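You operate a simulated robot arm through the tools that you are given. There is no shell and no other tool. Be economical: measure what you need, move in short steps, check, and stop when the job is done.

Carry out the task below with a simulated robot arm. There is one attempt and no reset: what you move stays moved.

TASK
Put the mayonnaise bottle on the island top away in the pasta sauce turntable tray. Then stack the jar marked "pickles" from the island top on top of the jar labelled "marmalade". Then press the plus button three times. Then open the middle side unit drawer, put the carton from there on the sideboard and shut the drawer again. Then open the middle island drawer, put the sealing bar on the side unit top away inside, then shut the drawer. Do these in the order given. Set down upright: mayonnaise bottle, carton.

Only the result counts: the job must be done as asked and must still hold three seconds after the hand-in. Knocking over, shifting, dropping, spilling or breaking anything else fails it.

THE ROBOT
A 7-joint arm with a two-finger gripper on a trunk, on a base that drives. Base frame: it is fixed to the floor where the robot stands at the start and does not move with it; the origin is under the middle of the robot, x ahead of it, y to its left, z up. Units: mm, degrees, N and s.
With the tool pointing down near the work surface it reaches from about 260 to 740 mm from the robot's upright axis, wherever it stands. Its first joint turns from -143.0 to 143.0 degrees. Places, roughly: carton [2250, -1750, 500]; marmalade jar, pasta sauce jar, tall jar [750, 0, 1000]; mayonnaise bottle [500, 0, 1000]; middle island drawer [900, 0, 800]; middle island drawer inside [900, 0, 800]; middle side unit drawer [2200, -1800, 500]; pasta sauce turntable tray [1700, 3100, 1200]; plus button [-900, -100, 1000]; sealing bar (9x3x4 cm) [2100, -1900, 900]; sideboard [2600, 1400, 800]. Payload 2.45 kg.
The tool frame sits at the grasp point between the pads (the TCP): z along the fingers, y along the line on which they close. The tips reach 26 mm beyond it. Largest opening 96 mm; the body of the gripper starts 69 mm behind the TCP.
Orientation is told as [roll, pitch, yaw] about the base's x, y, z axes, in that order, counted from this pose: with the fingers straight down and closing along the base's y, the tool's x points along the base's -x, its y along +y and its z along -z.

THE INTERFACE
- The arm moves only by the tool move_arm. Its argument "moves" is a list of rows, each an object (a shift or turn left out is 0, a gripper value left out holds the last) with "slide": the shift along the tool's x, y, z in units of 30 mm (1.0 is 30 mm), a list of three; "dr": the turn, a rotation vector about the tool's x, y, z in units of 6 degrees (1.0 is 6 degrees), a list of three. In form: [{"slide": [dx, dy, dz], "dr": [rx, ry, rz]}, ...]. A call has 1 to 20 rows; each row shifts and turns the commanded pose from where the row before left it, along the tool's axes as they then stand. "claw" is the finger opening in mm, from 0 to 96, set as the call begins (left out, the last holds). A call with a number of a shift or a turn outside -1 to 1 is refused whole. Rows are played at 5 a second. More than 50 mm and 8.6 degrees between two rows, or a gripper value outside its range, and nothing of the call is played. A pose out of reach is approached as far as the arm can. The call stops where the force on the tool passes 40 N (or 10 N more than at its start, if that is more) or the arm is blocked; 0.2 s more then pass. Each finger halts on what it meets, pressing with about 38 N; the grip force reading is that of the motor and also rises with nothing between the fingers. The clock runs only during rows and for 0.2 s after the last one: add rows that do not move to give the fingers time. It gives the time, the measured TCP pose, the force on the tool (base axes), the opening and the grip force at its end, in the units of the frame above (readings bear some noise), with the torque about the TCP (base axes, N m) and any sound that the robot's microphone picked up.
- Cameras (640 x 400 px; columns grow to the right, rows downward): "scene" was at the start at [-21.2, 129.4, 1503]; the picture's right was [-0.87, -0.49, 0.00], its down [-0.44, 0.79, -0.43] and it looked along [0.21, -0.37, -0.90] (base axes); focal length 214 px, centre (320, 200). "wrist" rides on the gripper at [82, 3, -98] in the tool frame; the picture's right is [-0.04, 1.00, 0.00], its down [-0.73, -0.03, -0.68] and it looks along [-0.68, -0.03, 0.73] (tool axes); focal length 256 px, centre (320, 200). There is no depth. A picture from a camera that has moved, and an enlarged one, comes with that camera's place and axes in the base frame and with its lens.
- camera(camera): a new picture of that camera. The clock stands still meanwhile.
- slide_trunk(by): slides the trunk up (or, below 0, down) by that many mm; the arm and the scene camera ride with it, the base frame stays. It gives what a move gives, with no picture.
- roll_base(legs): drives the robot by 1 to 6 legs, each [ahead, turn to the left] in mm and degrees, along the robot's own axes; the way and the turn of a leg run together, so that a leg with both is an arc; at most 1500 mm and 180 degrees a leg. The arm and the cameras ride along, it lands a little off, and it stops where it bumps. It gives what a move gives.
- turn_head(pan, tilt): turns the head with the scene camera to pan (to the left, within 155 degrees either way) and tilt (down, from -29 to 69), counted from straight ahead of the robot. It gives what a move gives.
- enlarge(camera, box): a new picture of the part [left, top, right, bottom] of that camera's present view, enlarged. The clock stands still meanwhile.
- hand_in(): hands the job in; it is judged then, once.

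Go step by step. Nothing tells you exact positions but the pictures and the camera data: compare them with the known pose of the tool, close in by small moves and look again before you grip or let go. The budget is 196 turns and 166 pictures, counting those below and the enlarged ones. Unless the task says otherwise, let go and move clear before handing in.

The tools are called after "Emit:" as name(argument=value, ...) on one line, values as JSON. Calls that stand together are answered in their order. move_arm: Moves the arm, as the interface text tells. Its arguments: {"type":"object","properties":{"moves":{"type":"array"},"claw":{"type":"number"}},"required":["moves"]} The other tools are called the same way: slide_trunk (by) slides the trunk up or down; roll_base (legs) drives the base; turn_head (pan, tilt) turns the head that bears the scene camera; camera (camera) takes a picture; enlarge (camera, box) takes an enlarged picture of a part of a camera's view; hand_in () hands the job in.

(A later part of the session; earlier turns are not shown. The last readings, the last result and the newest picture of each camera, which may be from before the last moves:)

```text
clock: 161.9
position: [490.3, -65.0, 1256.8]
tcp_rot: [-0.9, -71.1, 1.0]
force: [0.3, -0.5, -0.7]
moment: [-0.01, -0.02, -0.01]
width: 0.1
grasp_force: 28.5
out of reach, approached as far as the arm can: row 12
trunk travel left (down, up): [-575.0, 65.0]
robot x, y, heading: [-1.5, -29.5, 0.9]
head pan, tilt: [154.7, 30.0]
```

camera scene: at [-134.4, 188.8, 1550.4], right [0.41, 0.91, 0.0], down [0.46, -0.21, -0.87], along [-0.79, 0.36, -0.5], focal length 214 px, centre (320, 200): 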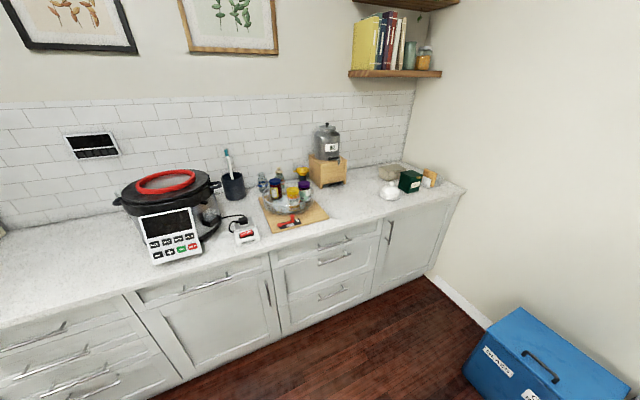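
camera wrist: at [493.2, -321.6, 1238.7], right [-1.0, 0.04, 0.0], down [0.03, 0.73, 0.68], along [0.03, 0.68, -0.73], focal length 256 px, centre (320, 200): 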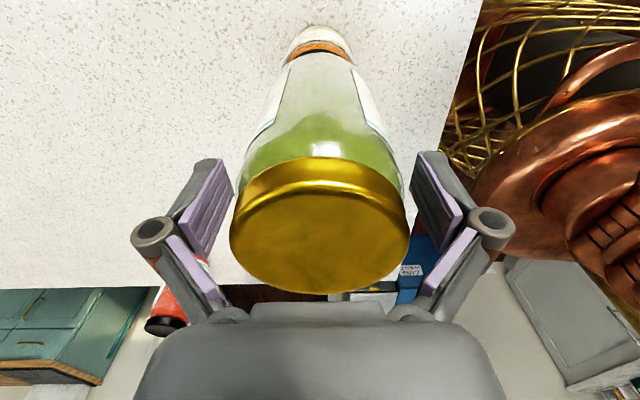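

Emit:
roll_base(legs=[[0, 179.1], [200, 0]])

Emit:
turn_head(pan=0, tilt=35)

Emit:
camera(camera="scene")

Emit:
camera(camera="wrist")

```text
clock: 170.8
position: [-685.0, 33.0, 1257.3]
tcp_rot: [-0.8, -70.9, 178.2]
force: [-0.2, 1.2, -0.1]
moment: [0.0, -0.01, -0.05]
width: 0.2
grasp_force: 28.6
trunk travel left (down, up): [-575.0, 65.0]
robot x, y, heading: [-198.5, -23.6, 178.7]
head pan, tilt: [154.7, 30.0]
```

```text
clock: 173.2
position: [-686.0, 34.0, 1257.2]
tcp_rot: [-0.8, -70.9, 178.3]
force: [0.3, 0.9, 0.1]
moment: [0.09, 0.02, 0.03]
width: 0.1
grasp_force: 28.5
trunk travel left (down, up): [-575.0, 65.0]
robot x, y, heading: [-199.0, -25.4, 178.2]
head pan, tilt: [0.0, 35.0]
```

```text
94 pictures are left
camera scene: at [-242.6, -204.2, 1542.6], right [0.03, 1.0, 0.0], down [0.57, -0.02, -0.82], along [-0.82, 0.02, -0.57], focal length 214 px, centre (320, 200)
```

scene: 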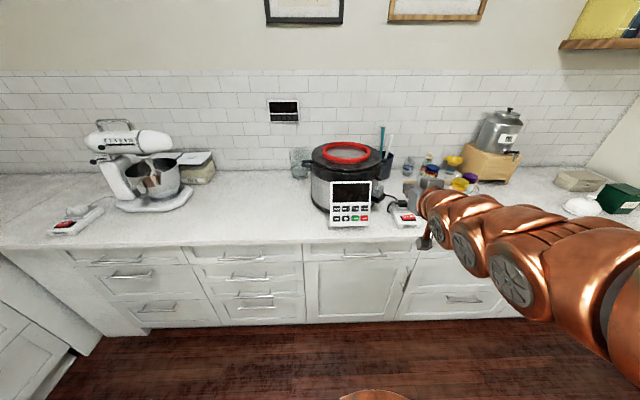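

```text
93 pictures are left
camera wrist: at [-566.8, 24.8, 1211.8], right [-0.06, -1.0, 0.03], down [0.4, 0.01, 0.92], along [-0.91, 0.07, 0.4], focal length 256 px, centre (320, 200)
```

wrist: 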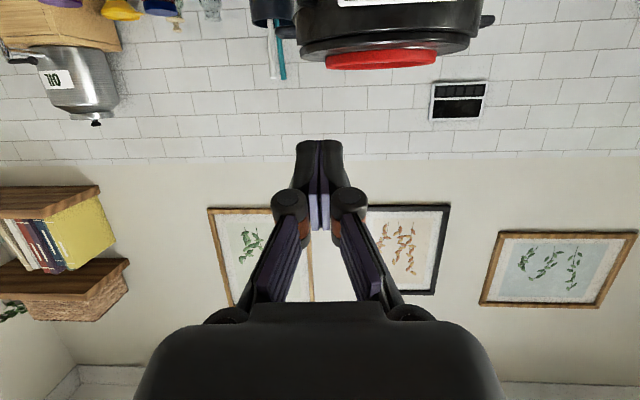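

Emit:
enlarge(camera="scene", box=[310, 165, 410, 240])

```text
5.33 times, centred on (360, 202) of scene
camera zoom: at [-242.6, -204.2, 1542.6], right [0.03, 1.0, 0.0], down [0.57, -0.02, -0.82], along [-0.82, 0.02, -0.57], focal length 1144 px, centre (107, 187)
```

zoom: 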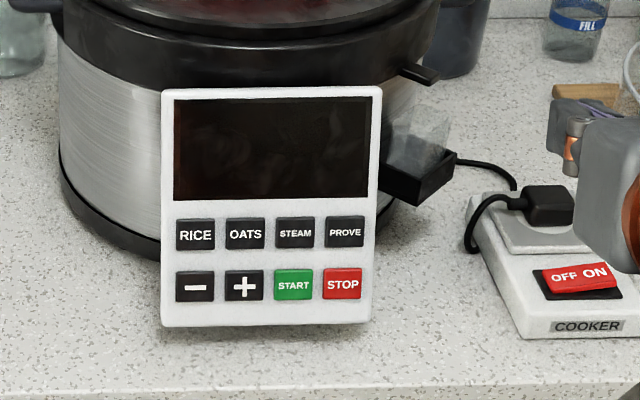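

Plus button triangulates to (-926,-81,969), panel normal ≈(.92,0,.40). I roll closer, shift laterally, level the pitch to 67° and lower to a standoff.

Emit:
roll_base(legs=[[130, 0]])

Emit:
move_arm(moves=[{"slide": [0, 1, 0], "dr": [0, 0.67, 0]}, {"slide": [0, 1, 0]}, {"slide": [0, 1, 0]}, {"slide": [0, 0.9, 0]}, {"slide": [0.92, 0, 0.39]}, {"slide": [0.92, 0, 0.39]}, {"slide": [0.92, 0, 0.39]}, {"slide": [0.92, 0, 0.39]}, {"slide": [0.92, 0, 0.39]}, {"slide": [0.92, 0, 0.39]}])

Emit:
camera(camera="wrist")

Emit:
camera(camera="scene")

```text
clock: 174.4
position: [-815.4, 37.3, 1258.0]
tcp_rot: [-0.7, -70.9, 178.1]
force: [0.0, -0.8, 0.4]
moment: [-0.01, 0.0, 0.01]
width: 0.0
grasp_force: 28.4
trunk travel left (down, up): [-575.0, 65.0]
robot x, y, heading: [-326.2, -19.2, 178.4]
head pan, tilt: [0.0, 35.0]
```

```text
clock: 176.6
position: [-825.4, -74.7, 1223.5]
tcp_rot: [-0.8, -66.9, 178.0]
force: [0.0, -0.5, 0.8]
moment: [0.0, -0.02, 0.0]
width: 0.1
grasp_force: 28.8
out of reach, approached as far as the arm can: row 6, 7, 8, 9, 10
trunk travel left (down, up): [-575.0, 65.0]
robot x, y, heading: [-331.9, -22.2, 178.1]
head pan, tilt: [0.0, 35.0]
```

```text
91 pictures are left
camera wrist: at [-703.7, -84.4, 1186.6], right [-0.06, -1.0, 0.03], down [0.34, 0.01, 0.94], along [-0.94, 0.07, 0.34], focal length 256 px, centre (320, 200)
```

wrist: 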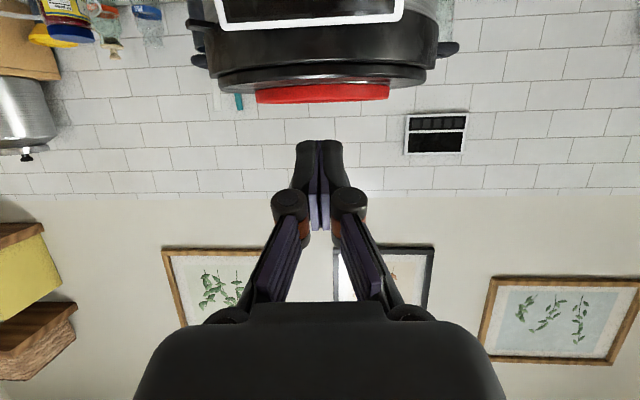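

```text
90 pictures are left
camera scene: at [-373.3, -200.2, 1542.6], right [0.03, 1.0, 0.0], down [0.57, -0.02, -0.82], along [-0.82, 0.03, -0.57], focal length 214 px, centre (320, 200)
```

scene: 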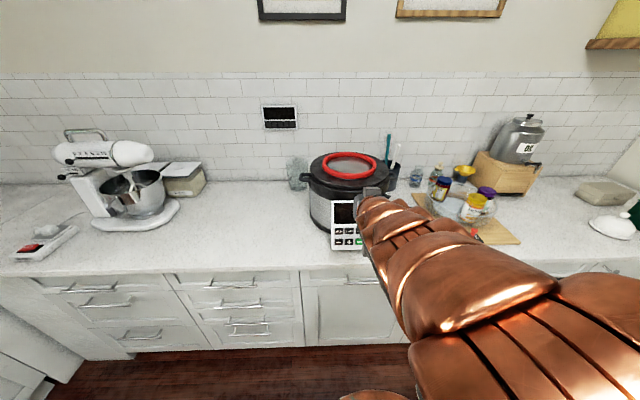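

The arm can't lower in this pose; I use the trunk instead.

Emit:
slide_trunk(by=-215)

Emit:
camera(camera="wrist")

Emit:
camera(camera="scene")

```text
clock: 178.9
position: [-825.7, -74.5, 1008.1]
tcp_rot: [-0.8, -66.9, 178.0]
force: [-0.3, 0.7, 0.0]
moment: [0.01, 0.03, 0.01]
width: 0.0
grasp_force: 28.3
trunk travel left (down, up): [-360.0, 280.0]
robot x, y, heading: [-330.7, -18.6, 178.4]
head pan, tilt: [0.0, 35.0]
```

```text
89 pictures are left
camera wrist: at [-703.7, -84.4, 971.5], right [-0.06, -1.0, 0.03], down [0.34, 0.01, 0.94], along [-0.94, 0.07, 0.34], focal length 256 px, centre (320, 200)
```

wrist: 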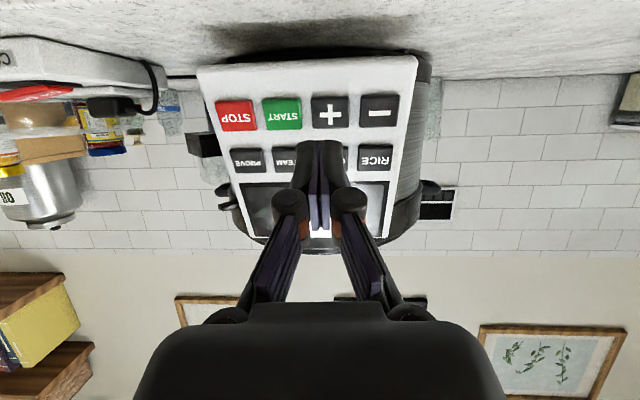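

```text
88 pictures are left
camera scene: at [-373.3, -200.2, 1327.7], right [0.03, 1.0, 0.0], down [0.57, -0.02, -0.82], along [-0.82, 0.03, -0.57], focal length 214 px, centre (320, 200)
```

scene: 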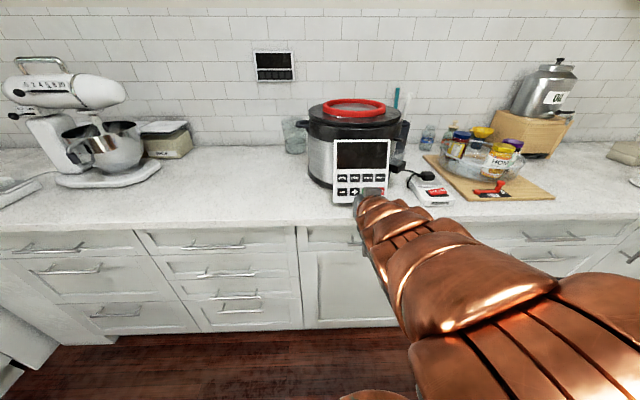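

Emit:
move_arm(moves=[{"slide": [-0.2, 0.27, 0.5]}, {"slide": [0, 0, 0.7]}, {"slide": [0, 0, 0.7]}])

Emit:
camera(camera="wrist")

Emit:
enlarge(camera="scene", box=[320, 130, 420, 210])

```text
clock: 179.7
position: [-880.5, -81.1, 992.0]
tcp_rot: [-0.7, -66.9, 178.0]
force: [-0.5, -0.9, -0.9]
moment: [0.0, -0.01, 0.01]
width: 0.0
grasp_force: 28.5
trunk travel left (down, up): [-360.0, 280.0]
robot x, y, heading: [-330.1, -18.7, 178.3]
head pan, tilt: [0.0, 35.0]
```

```text
87 pictures are left
camera wrist: at [-759.1, -89.5, 955.1], right [-0.06, -1.0, 0.03], down [0.34, 0.01, 0.94], along [-0.94, 0.07, 0.34], focal length 256 px, centre (320, 200)
```

wrist: 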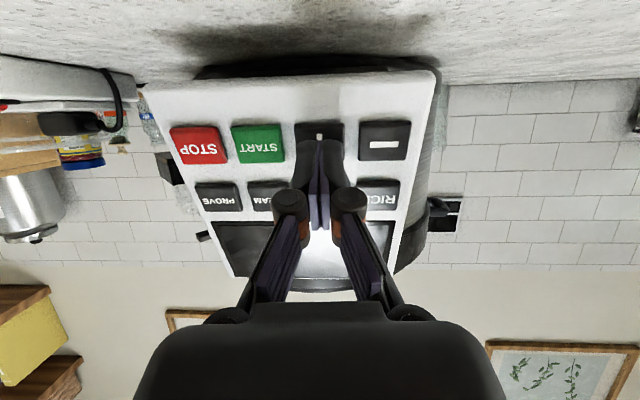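

```text
5.00 times, centred on (370, 170) of scene
camera zoom: at [-373.1, -200.2, 1327.6], right [0.03, 1.0, 0.0], down [0.57, -0.02, -0.82], along [-0.82, 0.03, -0.57], focal length 1072 px, centre (70, 350)
```

zoom: 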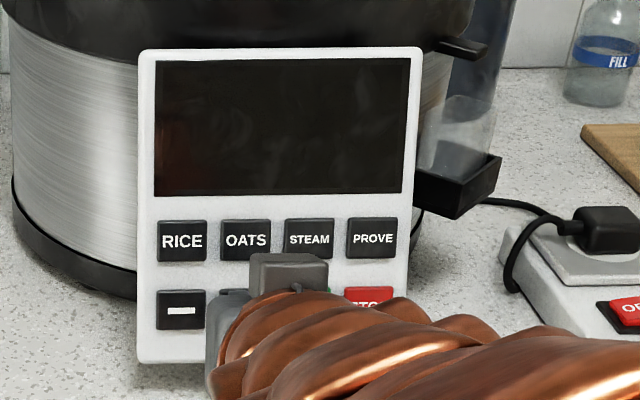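

Emit:
move_arm(moves=[{"slide": [0, 0, 0.35]}, {"slide": [0, 0, 0.3]}])

Emit:
camera(camera="wrist")

```text
clock: 180.3
position: [-895.4, -80.7, 985.1]
tcp_rot: [-0.8, -67.0, 178.0]
force: [38.4, -3.9, 5.5]
moment: [-0.03, 0.21, 0.21]
width: 6.2
grasp_force: 28.4
trunk travel left (down, up): [-360.0, 280.0]
robot x, y, heading: [-326.5, -19.5, 178.4]
head pan, tilt: [0.0, 35.0]
heard: click
```

```text
85 pictures are left
camera wrist: at [-774.6, -89.1, 948.4], right [-0.06, -1.0, 0.03], down [0.34, 0.01, 0.94], along [-0.94, 0.07, 0.34], focal length 256 px, centre (320, 200)
```

wrist: 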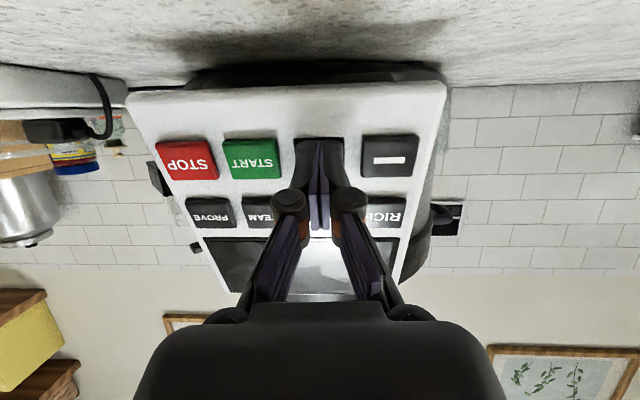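

One click. I retract and press again, with shorter strokes.

Emit:
move_arm(moves=[{"slide": [0, 0, -0.5]}, {}, {}])

Emit:
move_arm(moves=[{"slide": [0, 0, 0.3]}, {"slide": [0, 0, 0.15]}])

```text
clock: 181.1
position: [-884.1, -81.1, 990.0]
tcp_rot: [-0.7, -66.9, 178.1]
force: [0.6, -0.2, 0.2]
moment: [0.02, 0.0, 0.03]
width: 0.0
grasp_force: 28.4
trunk travel left (down, up): [-360.0, 280.0]
robot x, y, heading: [-328.1, -18.9, 178.0]
head pan, tilt: [0.0, 35.0]
```

```text
clock: 181.7
position: [-895.7, -80.2, 984.4]
tcp_rot: [-0.8, -67.0, 178.0]
force: [21.1, -3.3, 3.0]
moment: [-0.02, 0.13, 0.11]
width: 5.9
grasp_force: 28.4
trunk travel left (down, up): [-360.0, 280.0]
robot x, y, heading: [-328.8, -18.4, 178.3]
head pan, tilt: [0.0, 35.0]
heard: click
```

Emit:
move_arm(moves=[{"slide": [0, 0, -0.45]}, {}, {}])

Emit:
move_arm(moves=[{"slide": [0, 0, 0.3]}, {"slide": [0, 0, 0.15]}])

Emit:
move_arm(moves=[{"slide": [0, 0, -0.5]}, {"slide": [0, 0, -1]}, {"slide": [0, 0, -1]}])

Emit:
camera(camera="wrist")

```text
clock: 182.5
position: [-884.0, -80.2, 988.1]
tcp_rot: [-0.8, -66.9, 177.9]
force: [-0.3, 0.5, 0.4]
moment: [-0.02, 0.03, 0.02]
width: 0.0
grasp_force: 28.7
trunk travel left (down, up): [-360.0, 280.0]
robot x, y, heading: [-327.3, -19.0, 177.9]
head pan, tilt: [0.0, 35.0]
```

```text
clock: 183.1
position: [-895.6, -80.2, 985.1]
tcp_rot: [-0.5, -67.0, 178.1]
force: [19.8, -4.4, 4.5]
moment: [-0.01, 0.16, 0.14]
width: 5.9
grasp_force: 28.1
trunk travel left (down, up): [-360.0, 280.0]
robot x, y, heading: [-331.3, -18.5, 178.4]
head pan, tilt: [0.0, 35.0]
heard: click
```

```text
clock: 183.9
position: [-828.0, -84.4, 1012.9]
tcp_rot: [-0.6, -66.7, 177.9]
force: [0.4, -0.9, -0.7]
moment: [0.01, 0.01, 0.05]
width: 0.0
grasp_force: 28.4
trunk travel left (down, up): [-360.0, 280.0]
robot x, y, heading: [-328.0, -23.7, 178.2]
head pan, tilt: [0.0, 35.0]
```

```text
84 pictures are left
camera wrist: at [-707.0, -92.8, 977.0], right [-0.06, -1.0, 0.03], down [0.34, 0.01, 0.94], along [-0.94, 0.07, 0.33], focal length 256 px, centre (320, 200)
```

wrist: 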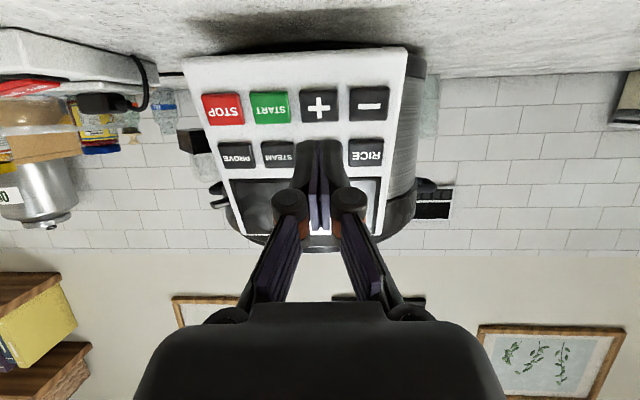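

Three clicks heard. Now I raise the trunk, back off and travel down the right aisle towards the side unit.

Emit:
slide_trunk(by=215)

Emit:
roll_base(legs=[[-230, 0], [0, 91], [950, 0], [0, 91], [1250, 0]])

Emit:
turn_head(pan=-30, tilt=25)

Emit:
camera(camera="scene")

```text
clock: 186.2
position: [-827.9, -84.2, 1228.6]
tcp_rot: [-0.6, -66.9, 178.0]
force: [0.7, 0.4, -0.3]
moment: [-0.02, 0.0, 0.03]
width: 0.0
grasp_force: 28.6
trunk travel left (down, up): [-575.0, 65.0]
robot x, y, heading: [-327.2, -21.4, 178.2]
head pan, tilt: [0.0, 35.0]
```

```text
clock: 206.1
position: [1621.0, -879.7, 1229.0]
tcp_rot: [-0.7, -66.8, 0.8]
force: [0.5, 0.2, -1.3]
moment: [-0.01, 0.01, 0.01]
width: 0.0
grasp_force: 28.2
trunk travel left (down, up): [-575.0, 65.0]
robot x, y, heading: [1123.2, -964.1, 1.3]
head pan, tilt: [0.0, 35.0]
```

```text
clock: 207.0
position: [1621.9, -879.3, 1228.1]
tcp_rot: [-0.7, -66.9, 0.8]
force: [-0.2, -0.3, -0.6]
moment: [-0.04, 0.0, -0.01]
width: 0.1
grasp_force: 28.3
trunk travel left (down, up): [-575.0, 65.0]
robot x, y, heading: [1125.1, -965.4, 1.1]
head pan, tilt: [-30.0, 25.0]
```

```text
83 pictures are left
camera scene: at [1152.2, -829.6, 1558.4], right [-0.48, -0.88, 0.0], down [-0.37, 0.2, -0.91], along [0.79, -0.44, -0.42], focal length 214 px, centre (320, 200)
```

scene: 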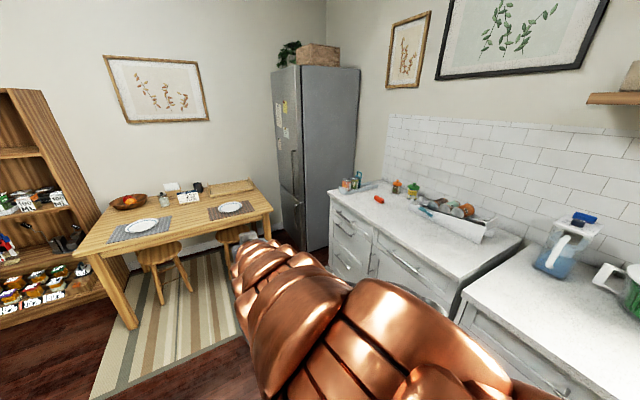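

Emit:
roll_base(legs=[[1100, 0], [0, -91]])

Emit:
turn_head(pan=0, tilt=45)

Emit:
camera(camera="scene")

Emit:
camera(camera="wrist")

```text
clock: 216.5
position: [2288.5, -1449.5, 1229.4]
tcp_rot: [-0.7, -66.9, -90.6]
force: [-0.2, -0.6, -0.1]
moment: [-0.02, 0.01, -0.02]
width: 0.1
grasp_force: 28.0
trunk travel left (down, up): [-575.0, 65.0]
robot x, y, heading: [2214.6, -947.4, -90.2]
head pan, tilt: [-30.0, 25.0]
```

```text
clock: 217.4
position: [2289.5, -1446.7, 1228.8]
tcp_rot: [-0.8, -66.8, -90.7]
force: [0.1, -0.5, -1.0]
moment: [0.02, 0.0, 0.01]
width: 0.0
grasp_force: 28.4
trunk travel left (down, up): [-575.0, 65.0]
robot x, y, heading: [2211.4, -952.3, -90.2]
head pan, tilt: [0.0, 45.0]
```

```text
82 pictures are left
camera scene: at [2395.7, -982.3, 1527.9], right [-1.0, 0.01, 0.0], down [0.01, 0.71, -0.71], along [-0.01, -0.71, -0.71], focal length 214 px, centre (320, 200)
```

scene: 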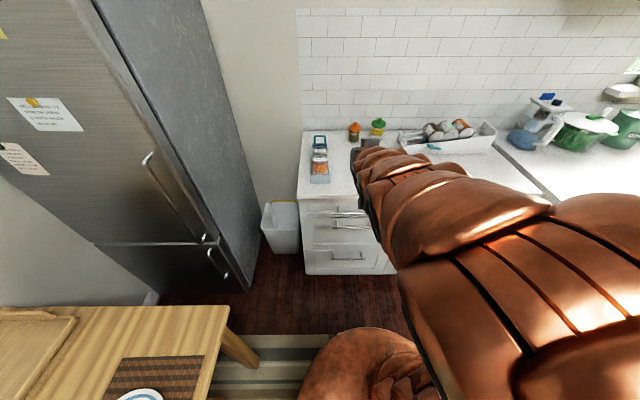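

```text
81 pictures are left
camera wrist: at [2294.8, -1325.9, 1192.2], right [1.0, -0.04, 0.03], down [-0.02, 0.34, 0.94], along [-0.05, -0.94, 0.34], focal length 256 px, centre (320, 200)
```

wrist: 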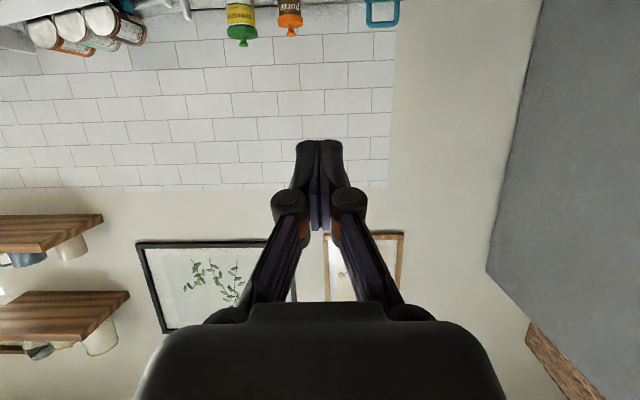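

Emit:
enlarge(camera="scene", box=[280, 110, 500, 290])

```text
2.22 times, centred on (390, 200) of scene
camera zoom: at [2395.7, -982.3, 1527.9], right [-1.0, 0.01, 0.0], down [0.01, 0.71, -0.71], along [-0.01, -0.71, -0.71], focal length 477 px, centre (164, 200)
```

zoom: 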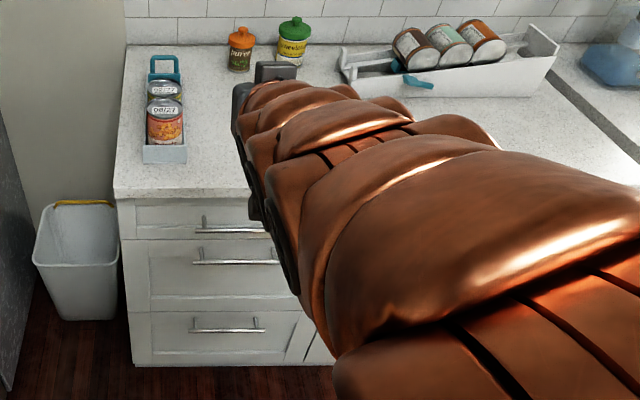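

Middle drawer handle estimated at x 2150–2325, z≈731, y≈-1600. I'll roll the tool 90° so the fingers close vertically, then lower the trunk.

Emit:
move_arm(claw=60, moves=[{"slide": [0, -0.75, 0]}, {"slide": [0, -0.75, 0]}, {"dr": [0, 0, 1]}, {"dr": [0, 0, 1]}, {"dr": [0, 0, 1]}, {"dr": [0, 0, 1]}, {"dr": [0, 0, 1]}, {"dr": [0, 0, 1]}, {"dr": [0, 0, 1]}, {"dr": [0, 0, 1]}, {"dr": [0, 0, 1]}, {"dr": [0, 0, 1]}, {"dr": [0, 0, 1]}, {"dr": [0, 0, 1]}, {"dr": [0, 0, 1]}, {"dr": [0, 0, 1]}, {"dr": [0, 0, 1]}])

Emit:
slide_trunk(by=-470)

Emit:
camera(camera="wrist")

Emit:
camera(camera="scene")

```text
clock: 221.1
position: [2245.4, -1446.8, 1229.5]
tcp_rot: [66.9, -0.2, 178.5]
force: [-0.2, -0.1, 0.0]
moment: [-0.02, -0.01, 0.03]
width: 60.3
grasp_force: 0.0
trunk travel left (down, up): [-575.0, 65.0]
robot x, y, heading: [2217.3, -952.8, -90.6]
head pan, tilt: [0.0, 45.0]
```

```text
refused: -470 is not a number from -400 to 400
```

```text
79 pictures are left
camera wrist: at [2327.6, -1360.0, 1270.2], right [-0.05, -0.39, 0.92], down [-0.72, 0.65, 0.24], along [-0.7, -0.65, -0.31], focal length 256 px, centre (320, 200)
```

wrist: 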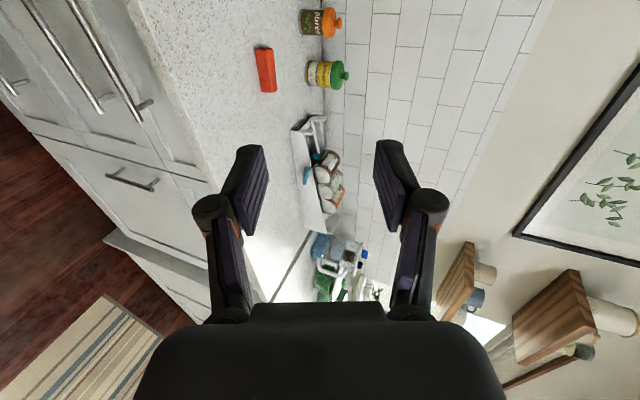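

```text
78 pictures are left
camera scene: at [2395.7, -982.3, 1527.8], right [-1.0, 0.01, 0.0], down [0.01, 0.71, -0.71], along [-0.01, -0.71, -0.71], focal length 214 px, centre (320, 200)
```

scene: 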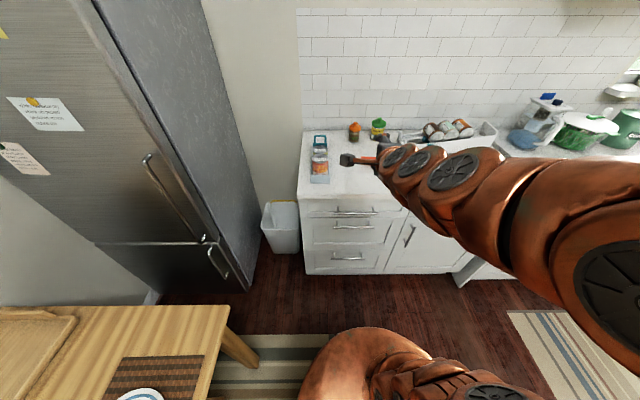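

Emit:
enlarge(camera="scene", box=[290, 180, 430, 290])

Emit:
slide_trunk(by=-400)

Emit:
slide_trunk(by=-70)

Emit:
camera(camera="wrist")

Emit:
camera(camera="scene")

```text
3.64 times, centred on (360, 235) of scene
camera zoom: at [2395.7, -982.3, 1527.8], right [-1.0, 0.01, 0.0], down [0.01, 0.71, -0.71], along [-0.01, -0.71, -0.71], focal length 780 px, centre (174, 73)
```

zoom: 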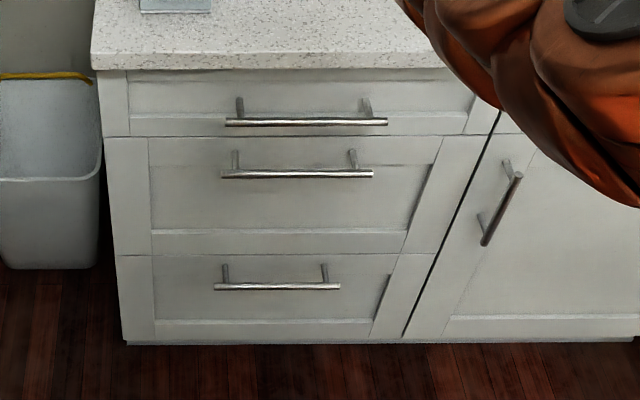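

```text
clock: 224.9
position: [2244.9, -1449.0, 821.2]
tcp_rot: [65.9, -0.5, 178.8]
force: [0.9, 0.0, -0.4]
moment: [-0.03, 0.0, 0.0]
width: 60.1
grasp_force: 0.1
trunk travel left (down, up): [-175.0, 465.0]
robot x, y, heading: [2216.8, -947.4, -90.3]
head pan, tilt: [0.0, 45.0]
```

```text
clock: 226.0
position: [2245.5, -1451.9, 749.9]
tcp_rot: [65.6, -0.5, 178.6]
force: [-0.5, -0.2, -0.1]
moment: [-0.01, 0.01, -0.04]
width: 59.9
grasp_force: 0.1
trunk travel left (down, up): [-105.0, 535.0]
robot x, y, heading: [2213.6, -949.5, -90.3]
head pan, tilt: [0.0, 45.0]
```

```text
76 pictures are left
camera wrist: at [2328.2, -1367.2, 791.9], right [-0.04, -0.41, 0.91], down [-0.72, 0.65, 0.26], along [-0.7, -0.64, -0.32], focal length 256 px, centre (320, 200)
```

wrist: 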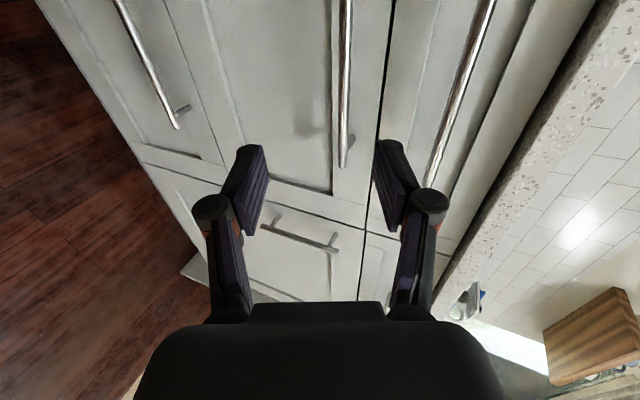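

```text
75 pictures are left
camera scene: at [2395.7, -987.8, 1058.3], right [-1.0, 0.01, 0.0], down [0.01, 0.71, -0.7], along [-0.01, -0.7, -0.71], focal length 214 px, centre (320, 200)
```

scene: 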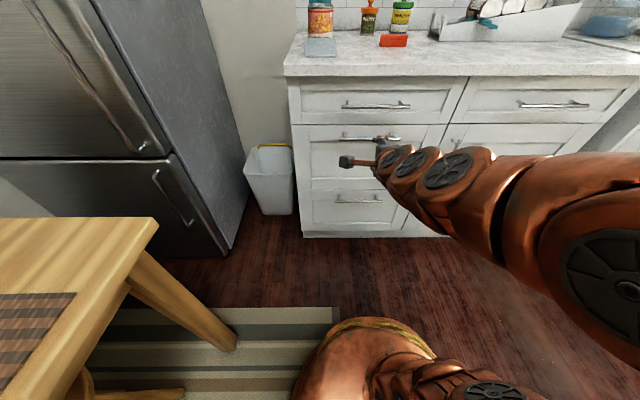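

Emit:
move_arm(moves=[{"slide": [0, 0.97, 0]}, {"slide": [0, 0, 1]}, {"slide": [0, 0, 1]}, {"slide": [0, 0, 1]}])

Emit:
camera(camera="wrist")

Emit:
enlarge(camera="scene", box=[290, 60, 450, 190])

```text
clock: 227.0
position: [2241.9, -1541.9, 752.2]
tcp_rot: [67.1, -0.3, 178.6]
force: [-0.1, -0.3, 0.0]
moment: [-0.01, 0.02, 0.0]
width: 59.9
grasp_force: 0.0
trunk travel left (down, up): [-105.0, 535.0]
robot x, y, heading: [2213.7, -949.8, -90.3]
head pan, tilt: [0.0, 45.0]
```

```text
74 pictures are left
camera wrist: at [2324.8, -1454.1, 792.5], right [-0.04, -0.39, 0.92], down [-0.72, 0.65, 0.24], along [-0.7, -0.65, -0.31], focal length 256 px, centre (320, 200)
```

wrist: 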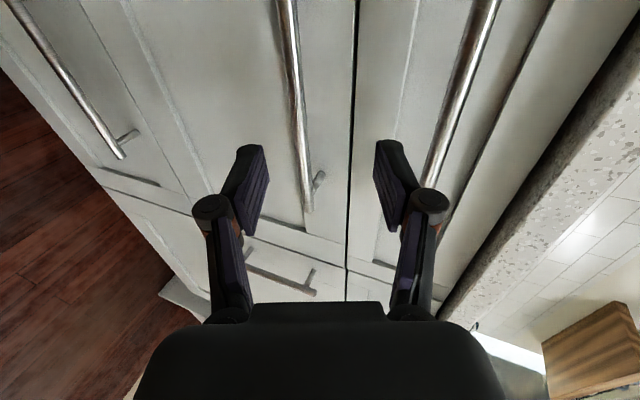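

```text
3.08 times, centred on (370, 125) of scene
camera zoom: at [2395.6, -982.3, 1057.5], right [-1.0, 0.01, 0.0], down [0.01, 0.71, -0.71], along [-0.01, -0.71, -0.71], focal length 660 px, centre (166, 431)
```

zoom: 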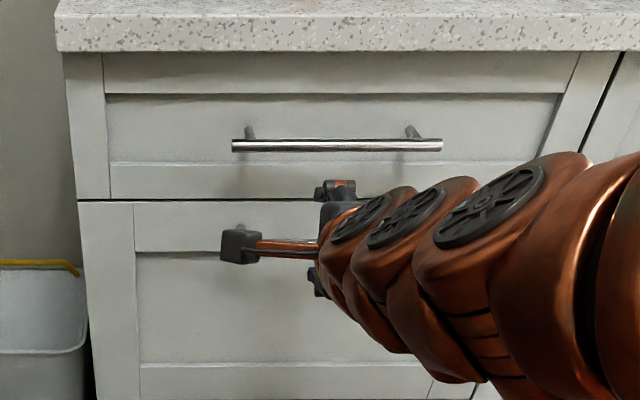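

Emit:
move_arm(moves=[{"slide": [0, -0.46, 0.3]}, {"slide": [0, 0, 1]}, {"slide": [0, 0, 0.6]}])

Emit:
camera(camera="wrist")

```text
clock: 227.8
position: [2242.5, -1588.1, 714.7]
tcp_rot: [66.8, -0.3, 178.7]
force: [0.1, -0.1, -0.4]
moment: [-0.05, -0.02, 0.03]
width: 59.9
grasp_force: 0.0
trunk travel left (down, up): [-105.0, 535.0]
robot x, y, heading: [2216.6, -949.2, -90.6]
head pan, tilt: [0.0, 45.0]
```

```text
72 pictures are left
camera wrist: at [2324.9, -1501.8, 756.2], right [-0.04, -0.39, 0.92], down [-0.72, 0.65, 0.24], along [-0.69, -0.65, -0.31], focal length 256 px, centre (320, 200)
```

wrist: 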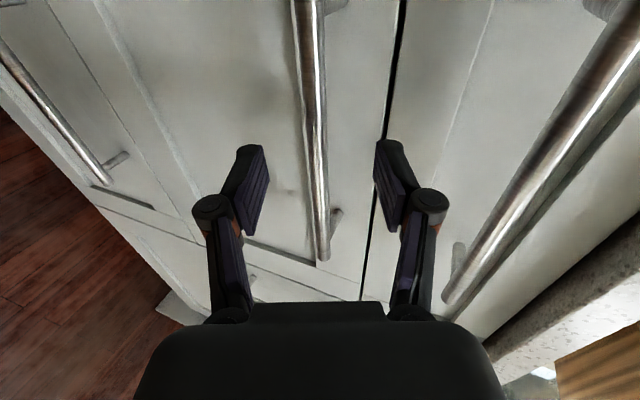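

Emit:
move_arm(moves=[{"slide": [0, 0, 0.4]}])

Emit:
move_arm(claw=0, moves=[{}, {}, {}, {}, {}])

Emit:
camera(camera="wrist")

```text
clock: 228.2
position: [2241.4, -1598.6, 711.4]
tcp_rot: [67.0, -0.1, 178.6]
force: [0.4, -0.4, 0.5]
moment: [-0.01, -0.02, -0.01]
width: 59.8
grasp_force: 0.1
trunk travel left (down, up): [-105.0, 535.0]
robot x, y, heading: [2215.8, -952.7, -90.3]
head pan, tilt: [0.0, 45.0]
```

```text
clock: 229.4
position: [2242.6, -1599.6, 708.8]
tcp_rot: [66.7, -0.3, 178.7]
force: [-3.4, 11.2, -13.8]
moment: [0.41, 0.86, 0.26]
width: 11.5
grasp_force: 38.3
trunk travel left (down, up): [-105.0, 535.0]
robot x, y, heading: [2211.4, -949.2, -90.2]
head pan, tilt: [0.0, 45.0]
```

```text
71 pictures are left
camera wrist: at [2324.5, -1512.3, 750.6], right [-0.04, -0.39, 0.92], down [-0.72, 0.65, 0.24], along [-0.69, -0.65, -0.31], focal length 256 px, centre (320, 200)
```

wrist: 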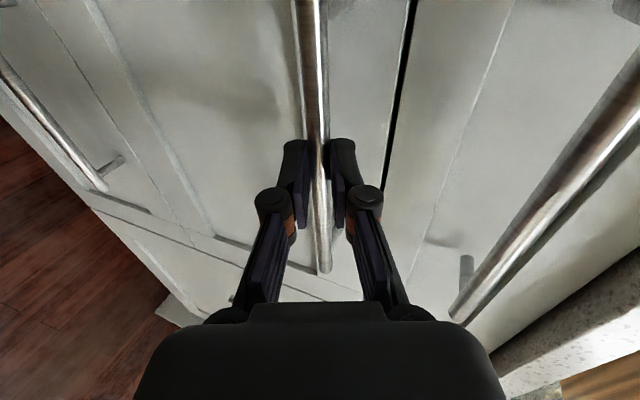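

Emit:
roll_base(legs=[[-260, 0]])

Emit:
camera(camera="scene")

```text
clock: 231.6
position: [2241.8, -1340.6, 708.8]
tcp_rot: [66.7, -0.3, 178.5]
force: [-2.2, 0.5, -2.2]
moment: [0.1, 0.89, 0.28]
width: 11.7
grasp_force: 38.4
trunk travel left (down, up): [-105.0, 535.0]
robot x, y, heading: [2217.0, -691.1, -90.5]
head pan, tilt: [0.0, 45.0]
stopped in leg 1: the force on the tool passed its limit at 41 N (the readings are from after the stop); the commanded pose is now the measured one
```

```text
70 pictures are left
camera scene: at [2397.4, -723.3, 1058.1], right [-1.0, 0.01, 0.0], down [0.01, 0.71, -0.71], along [-0.01, -0.71, -0.71], focal length 214 px, centre (320, 200)
```

scene: 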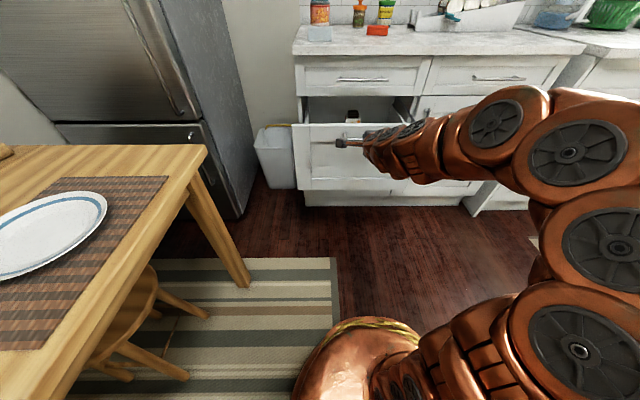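

Drawer is open about 258 mm. I release, withdraw and raise the trunk to look inside.

Emit:
move_arm(claw=60, moves=[{}, {}, {}, {"slide": [0, 0, -1]}, {"slide": [0, 0, -1]}, {"slide": [0, 0, -1]}])

Emit:
slide_trunk(by=400)

Emit:
camera(camera="scene")

Emit:
enlarge(camera="scene", box=[280, 100, 460, 240])

```text
clock: 233.0
position: [2244.4, -1257.8, 744.7]
tcp_rot: [66.8, -0.2, 178.4]
force: [0.3, 0.1, -0.1]
moment: [0.0, 0.02, -0.01]
width: 60.4
grasp_force: 0.0
trunk travel left (down, up): [-105.0, 535.0]
robot x, y, heading: [2218.8, -689.4, -90.5]
head pan, tilt: [0.0, 45.0]
```

```text
clock: 236.8
position: [2244.8, -1257.6, 1145.1]
tcp_rot: [66.8, -0.3, 178.5]
force: [-0.1, 0.7, -1.1]
moment: [-0.01, 0.01, -0.01]
width: 59.9
grasp_force: 0.0
trunk travel left (down, up): [-505.0, 135.0]
robot x, y, heading: [2216.3, -689.2, -90.6]
head pan, tilt: [0.0, 45.0]
```

```text
69 pictures are left
camera scene: at [2397.5, -723.2, 1457.8], right [-1.0, 0.01, 0.0], down [0.01, 0.71, -0.71], along [-0.01, -0.71, -0.71], focal length 214 px, centre (320, 200)
```

scene: 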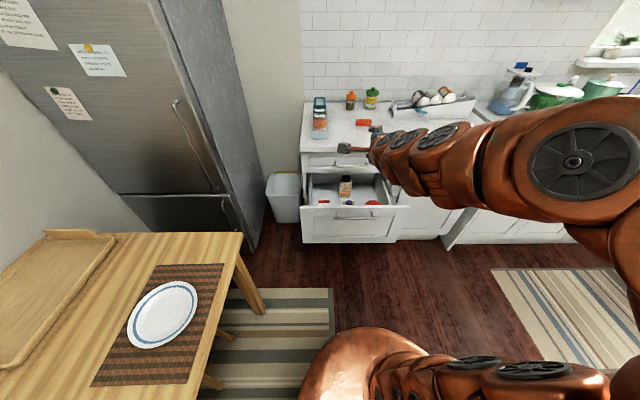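

```text
2.86 times, centred on (370, 170) of scene
camera zoom: at [2397.5, -723.2, 1457.8], right [-1.0, 0.01, 0.0], down [0.01, 0.71, -0.71], along [-0.01, -0.71, -0.71], focal length 613 px, centre (177, 286)
```

zoom: 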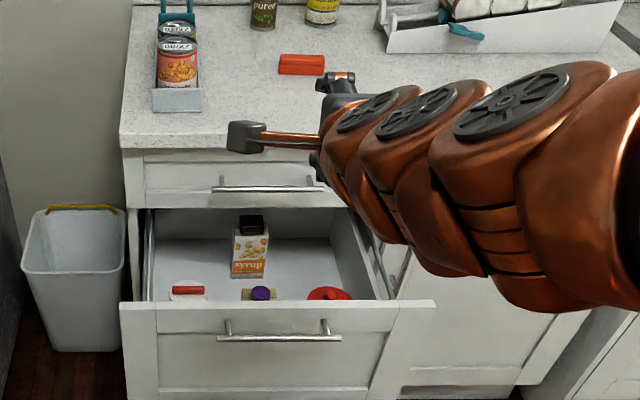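

The carton ("syrup") stands inside near the back. I undo the roll and tilt the tool to look with the wrist camera.

Emit:
move_arm(claw=96, moves=[{"dr": [0, 0, -1]}, {"dr": [0, 0, -1]}, {"dr": [0, 0, -1]}, {"dr": [0, 0, -1]}, {"dr": [0, 0, -1]}, {"dr": [0, 0, -1]}, {"dr": [0, 0, -1]}, {"dr": [0, 0, -1]}, {"dr": [0, 0, -1]}, {"dr": [0, 0, -1]}, {"dr": [0, 0, -1]}, {"dr": [0, 0, -1]}, {"dr": [0, 0, -1]}, {"dr": [0, 0, -1]}, {"dr": [0, 0, -1]}, {"dr": [0, 1, 0]}, {"dr": [0, 1, 0]}, {"dr": [0, 1, 0]}, {"dr": [0, 1, 0]}])

Emit:
slide_trunk(by=-200)

Emit:
camera(camera="wrist")

Emit:
camera(camera="scene")

```text
clock: 240.8
position: [2244.6, -1256.6, 1146.2]
tcp_rot: [-0.4, -42.6, -91.2]
force: [-0.6, 1.1, -0.2]
moment: [-0.01, -0.01, 0.0]
width: 95.9
grasp_force: 0.1
trunk travel left (down, up): [-505.0, 135.0]
robot x, y, heading: [2216.5, -691.5, -90.5]
head pan, tilt: [0.0, 45.0]
```

```text
clock: 243.0
position: [2245.0, -1257.6, 944.4]
tcp_rot: [-0.4, -42.7, -91.3]
force: [0.0, 0.7, -0.1]
moment: [-0.01, 0.01, 0.01]
width: 96.2
grasp_force: 0.0
trunk travel left (down, up): [-305.0, 335.0]
robot x, y, heading: [2218.1, -693.4, -90.3]
head pan, tilt: [0.0, 45.0]
```

```text
67 pictures are left
camera wrist: at [2250.5, -1131.2, 961.5], right [1.0, -0.06, 0.02], down [-0.03, -0.08, 1.0], along [-0.05, -1.0, -0.08], focal length 256 px, centre (320, 200)
```

wrist: 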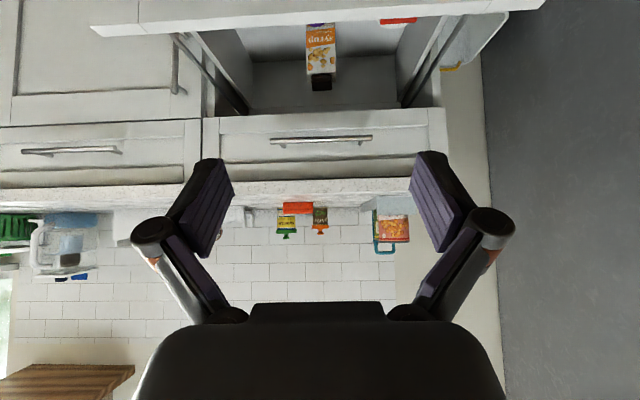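

```text
66 pictures are left
camera scene: at [2397.5, -723.2, 1257.8], right [-1.0, 0.01, 0.0], down [0.01, 0.71, -0.71], along [-0.01, -0.71, -0.71], focal length 214 px, centre (320, 200)
```

scene: 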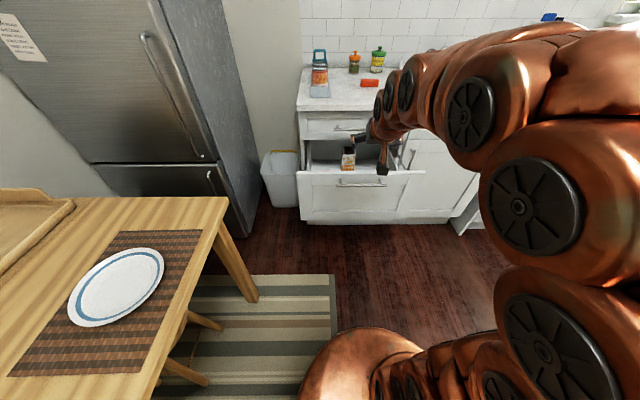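

Emit:
roll_base(legs=[[230, 0]])

Emit:
move_arm(moves=[{"dr": [0, 1, 0]}, {"dr": [0, 1, 0]}, {"dr": [0, 1, 0]}, {"dr": [0, 1, 0]}, {"dr": [0, 1, 0]}])

Emit:
camera(camera="wrist")

Emit:
camera(camera="scene")

```text
clock: 244.7
position: [2244.7, -1487.6, 945.1]
tcp_rot: [-0.4, -42.6, -91.2]
force: [-0.5, 0.1, 0.4]
moment: [0.03, 0.02, -0.03]
width: 95.9
grasp_force: 0.1
trunk travel left (down, up): [-305.0, 335.0]
robot x, y, heading: [2212.1, -920.7, -90.9]
head pan, tilt: [0.0, 45.0]
```

```text
clock: 245.9
position: [2242.1, -1486.7, 945.0]
tcp_rot: [-0.3, -12.6, -91.6]
force: [0.1, 0.8, 1.3]
moment: [-0.04, -0.03, -0.02]
width: 96.0
grasp_force: 0.0
trunk travel left (down, up): [-305.0, 335.0]
robot x, y, heading: [2212.7, -918.8, -90.4]
head pan, tilt: [0.0, 45.0]
```

```text
65 pictures are left
camera wrist: at [2248.1, -1386.3, 1022.5], right [1.0, -0.07, 0.0], down [-0.04, -0.57, 0.82], along [-0.05, -0.82, -0.57], focal length 256 px, centre (320, 200)
```

wrist: 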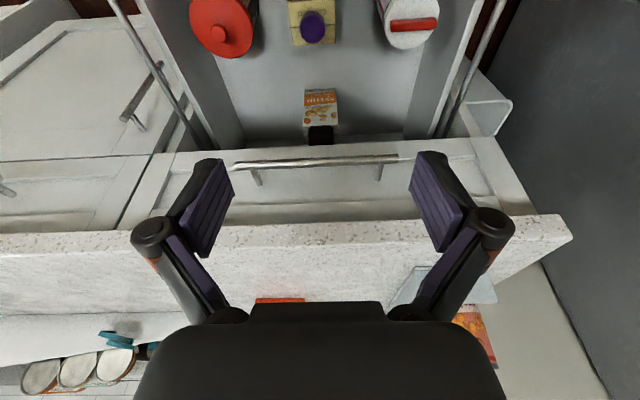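

```text
64 pictures are left
camera scene: at [2395.6, -953.0, 1257.8], right [-1.0, 0.01, 0.0], down [0.01, 0.71, -0.71], along [-0.01, -0.71, -0.71], focal length 214 px, centre (320, 200)
```

scene: 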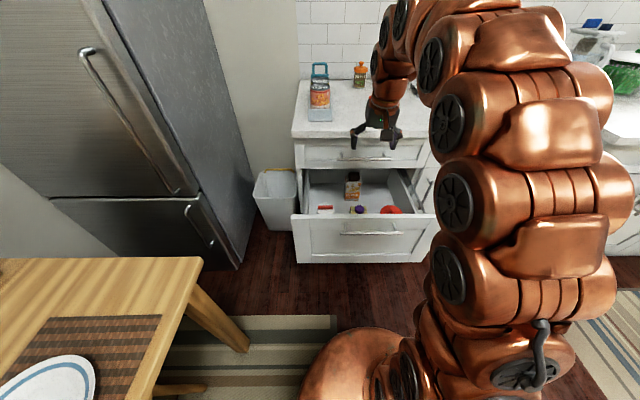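

Emit:
enlarge(camera="scene", box=[290, 120, 450, 260])

Emit:
enlarge(camera="wrist", box=[130, 0, 530, 170])

```text
2.86 times, centred on (370, 190) of scene
camera zoom: at [2395.6, -953.0, 1257.8], right [-1.0, 0.01, 0.0], down [0.01, 0.71, -0.71], along [-0.01, -0.71, -0.71], focal length 613 px, centre (177, 229)
```

zoom: 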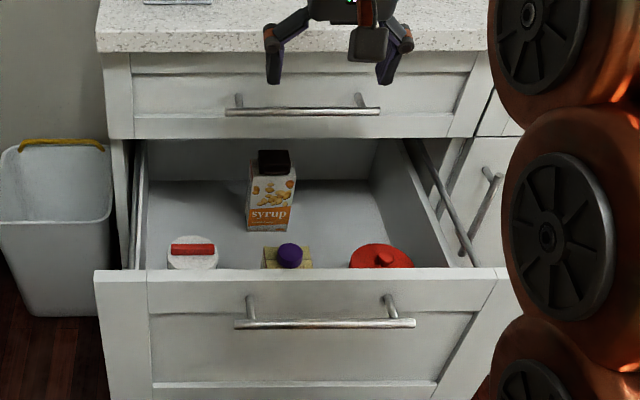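

```text
1.60 times, centred on (330, 85) of wrist
camera zoom: at [2248.1, -1386.3, 1022.5], right [1.0, -0.07, 0.0], down [-0.04, -0.57, 0.82], along [-0.05, -0.82, -0.57], focal length 410 px, centre (304, 384)
```

zoom: 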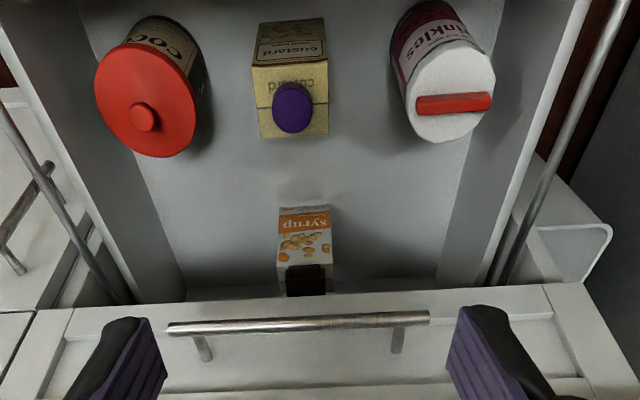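

There are two cartons-like packs; the hinted place (closed drawer) matches the "custard" carton with the purple cap at ≈(2226,-1547), ridge z≈595. I move over it and lower step by step.

Emit:
move_arm(moves=[{"slide": [-1, -0.25, 0]}, {"slide": [-0.97, -0.25, 0.1]}])

Emit:
slide_trunk(by=-150)

Emit:
turn_head(pan=-10, tilt=45)

Emit:
camera(camera="scene")

Emit:
camera(camera="wrist")

```text
clock: 246.5
position: [2226.6, -1545.8, 955.0]
tcp_rot: [-0.2, -12.8, -91.4]
force: [-0.1, -0.1, 1.0]
moment: [0.0, 0.06, -0.03]
width: 95.8
grasp_force: 0.0
trunk travel left (down, up): [-305.0, 335.0]
robot x, y, heading: [2212.0, -922.5, -90.6]
head pan, tilt: [0.0, 45.0]
```

```text
clock: 248.2
position: [2225.2, -1544.8, 804.4]
tcp_rot: [-0.4, -12.7, -91.4]
force: [-0.6, -0.2, 0.8]
moment: [-0.01, -0.03, 0.03]
width: 95.8
grasp_force: 0.2
trunk travel left (down, up): [-155.0, 485.0]
robot x, y, heading: [2216.8, -921.7, -90.5]
head pan, tilt: [0.0, 45.0]
```

```text
clock: 249.0
position: [2226.1, -1545.4, 805.2]
tcp_rot: [-0.3, -12.9, -91.4]
force: [-0.1, -0.9, -0.3]
moment: [-0.03, -0.04, 0.01]
width: 96.1
grasp_force: 0.0
trunk travel left (down, up): [-155.0, 485.0]
robot x, y, heading: [2210.4, -922.6, -90.7]
head pan, tilt: [-10.0, 45.0]
```

```text
61 pictures are left
camera scene: at [2381.5, -951.9, 1107.8], right [-0.98, 0.18, 0.0], down [0.13, 0.7, -0.71], along [-0.13, -0.7, -0.71], focal length 214 px, centre (320, 200)
```

scene: 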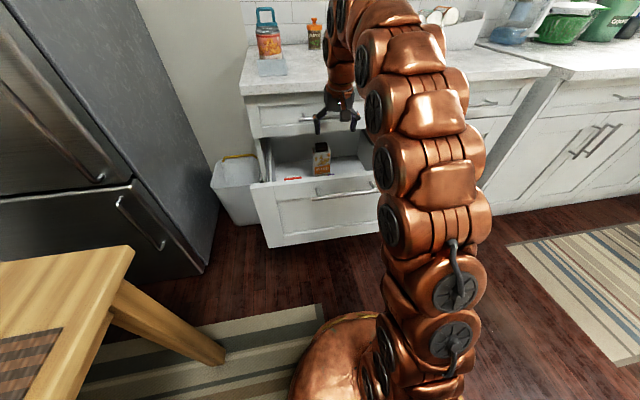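

```text
60 pictures are left
camera wrist: at [2231.2, -1444.1, 882.1], right [1.0, -0.07, 0.0], down [-0.04, -0.56, 0.82], along [-0.05, -0.82, -0.57], focal length 256 px, centre (320, 200)
```

wrist: 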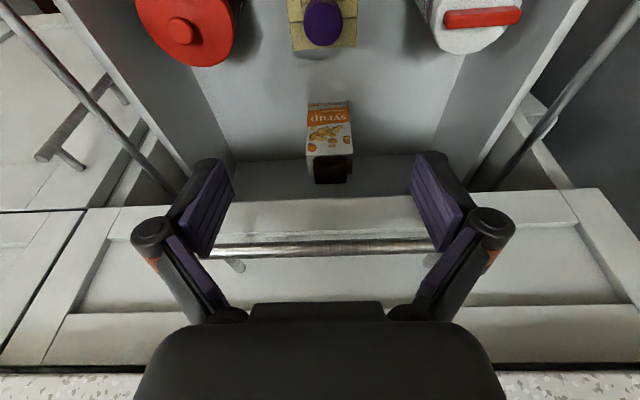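

Emit:
slide_trunk(by=-150)

Emit:
camera(camera="wrist")

Emit:
camera(camera="scene")

```text
clock: 250.7
position: [2224.7, -1544.1, 654.4]
tcp_rot: [-0.4, -12.8, -91.4]
force: [0.2, 1.2, 0.8]
moment: [-0.02, -0.03, 0.0]
width: 96.1
grasp_force: 0.0
trunk travel left (down, up): [-5.0, 635.0]
robot x, y, heading: [2216.0, -920.1, -90.4]
head pan, tilt: [-10.0, 45.0]
```

```text
59 pictures are left
camera wrist: at [2231.2, -1444.1, 732.1], right [1.0, -0.07, 0.0], down [-0.04, -0.56, 0.82], along [-0.05, -0.82, -0.57], focal length 256 px, centre (320, 200)
```

wrist: 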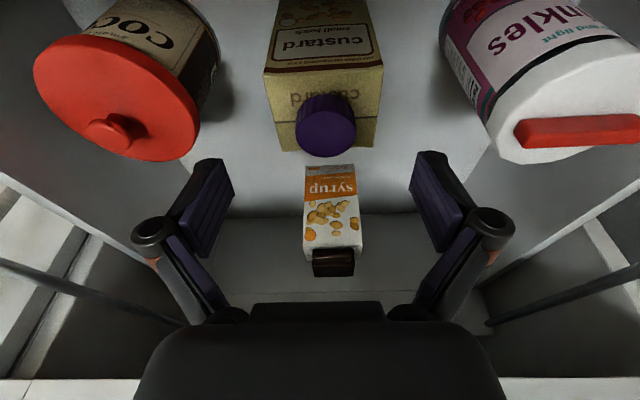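

```text
58 pictures are left
camera scene: at [2381.4, -951.9, 957.8], right [-0.98, 0.18, 0.0], down [0.13, 0.7, -0.71], along [-0.13, -0.7, -0.71], focal length 214 px, centre (320, 200)
```

scene: 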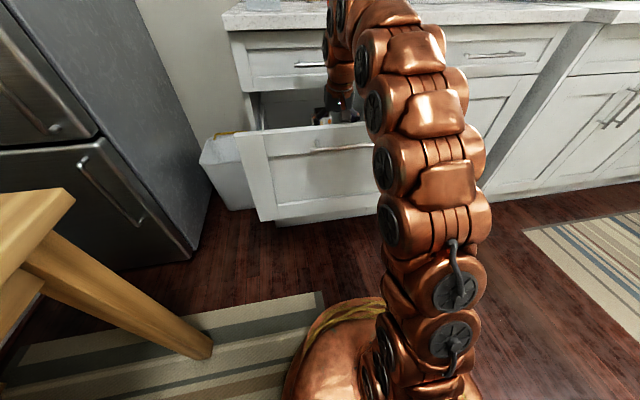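

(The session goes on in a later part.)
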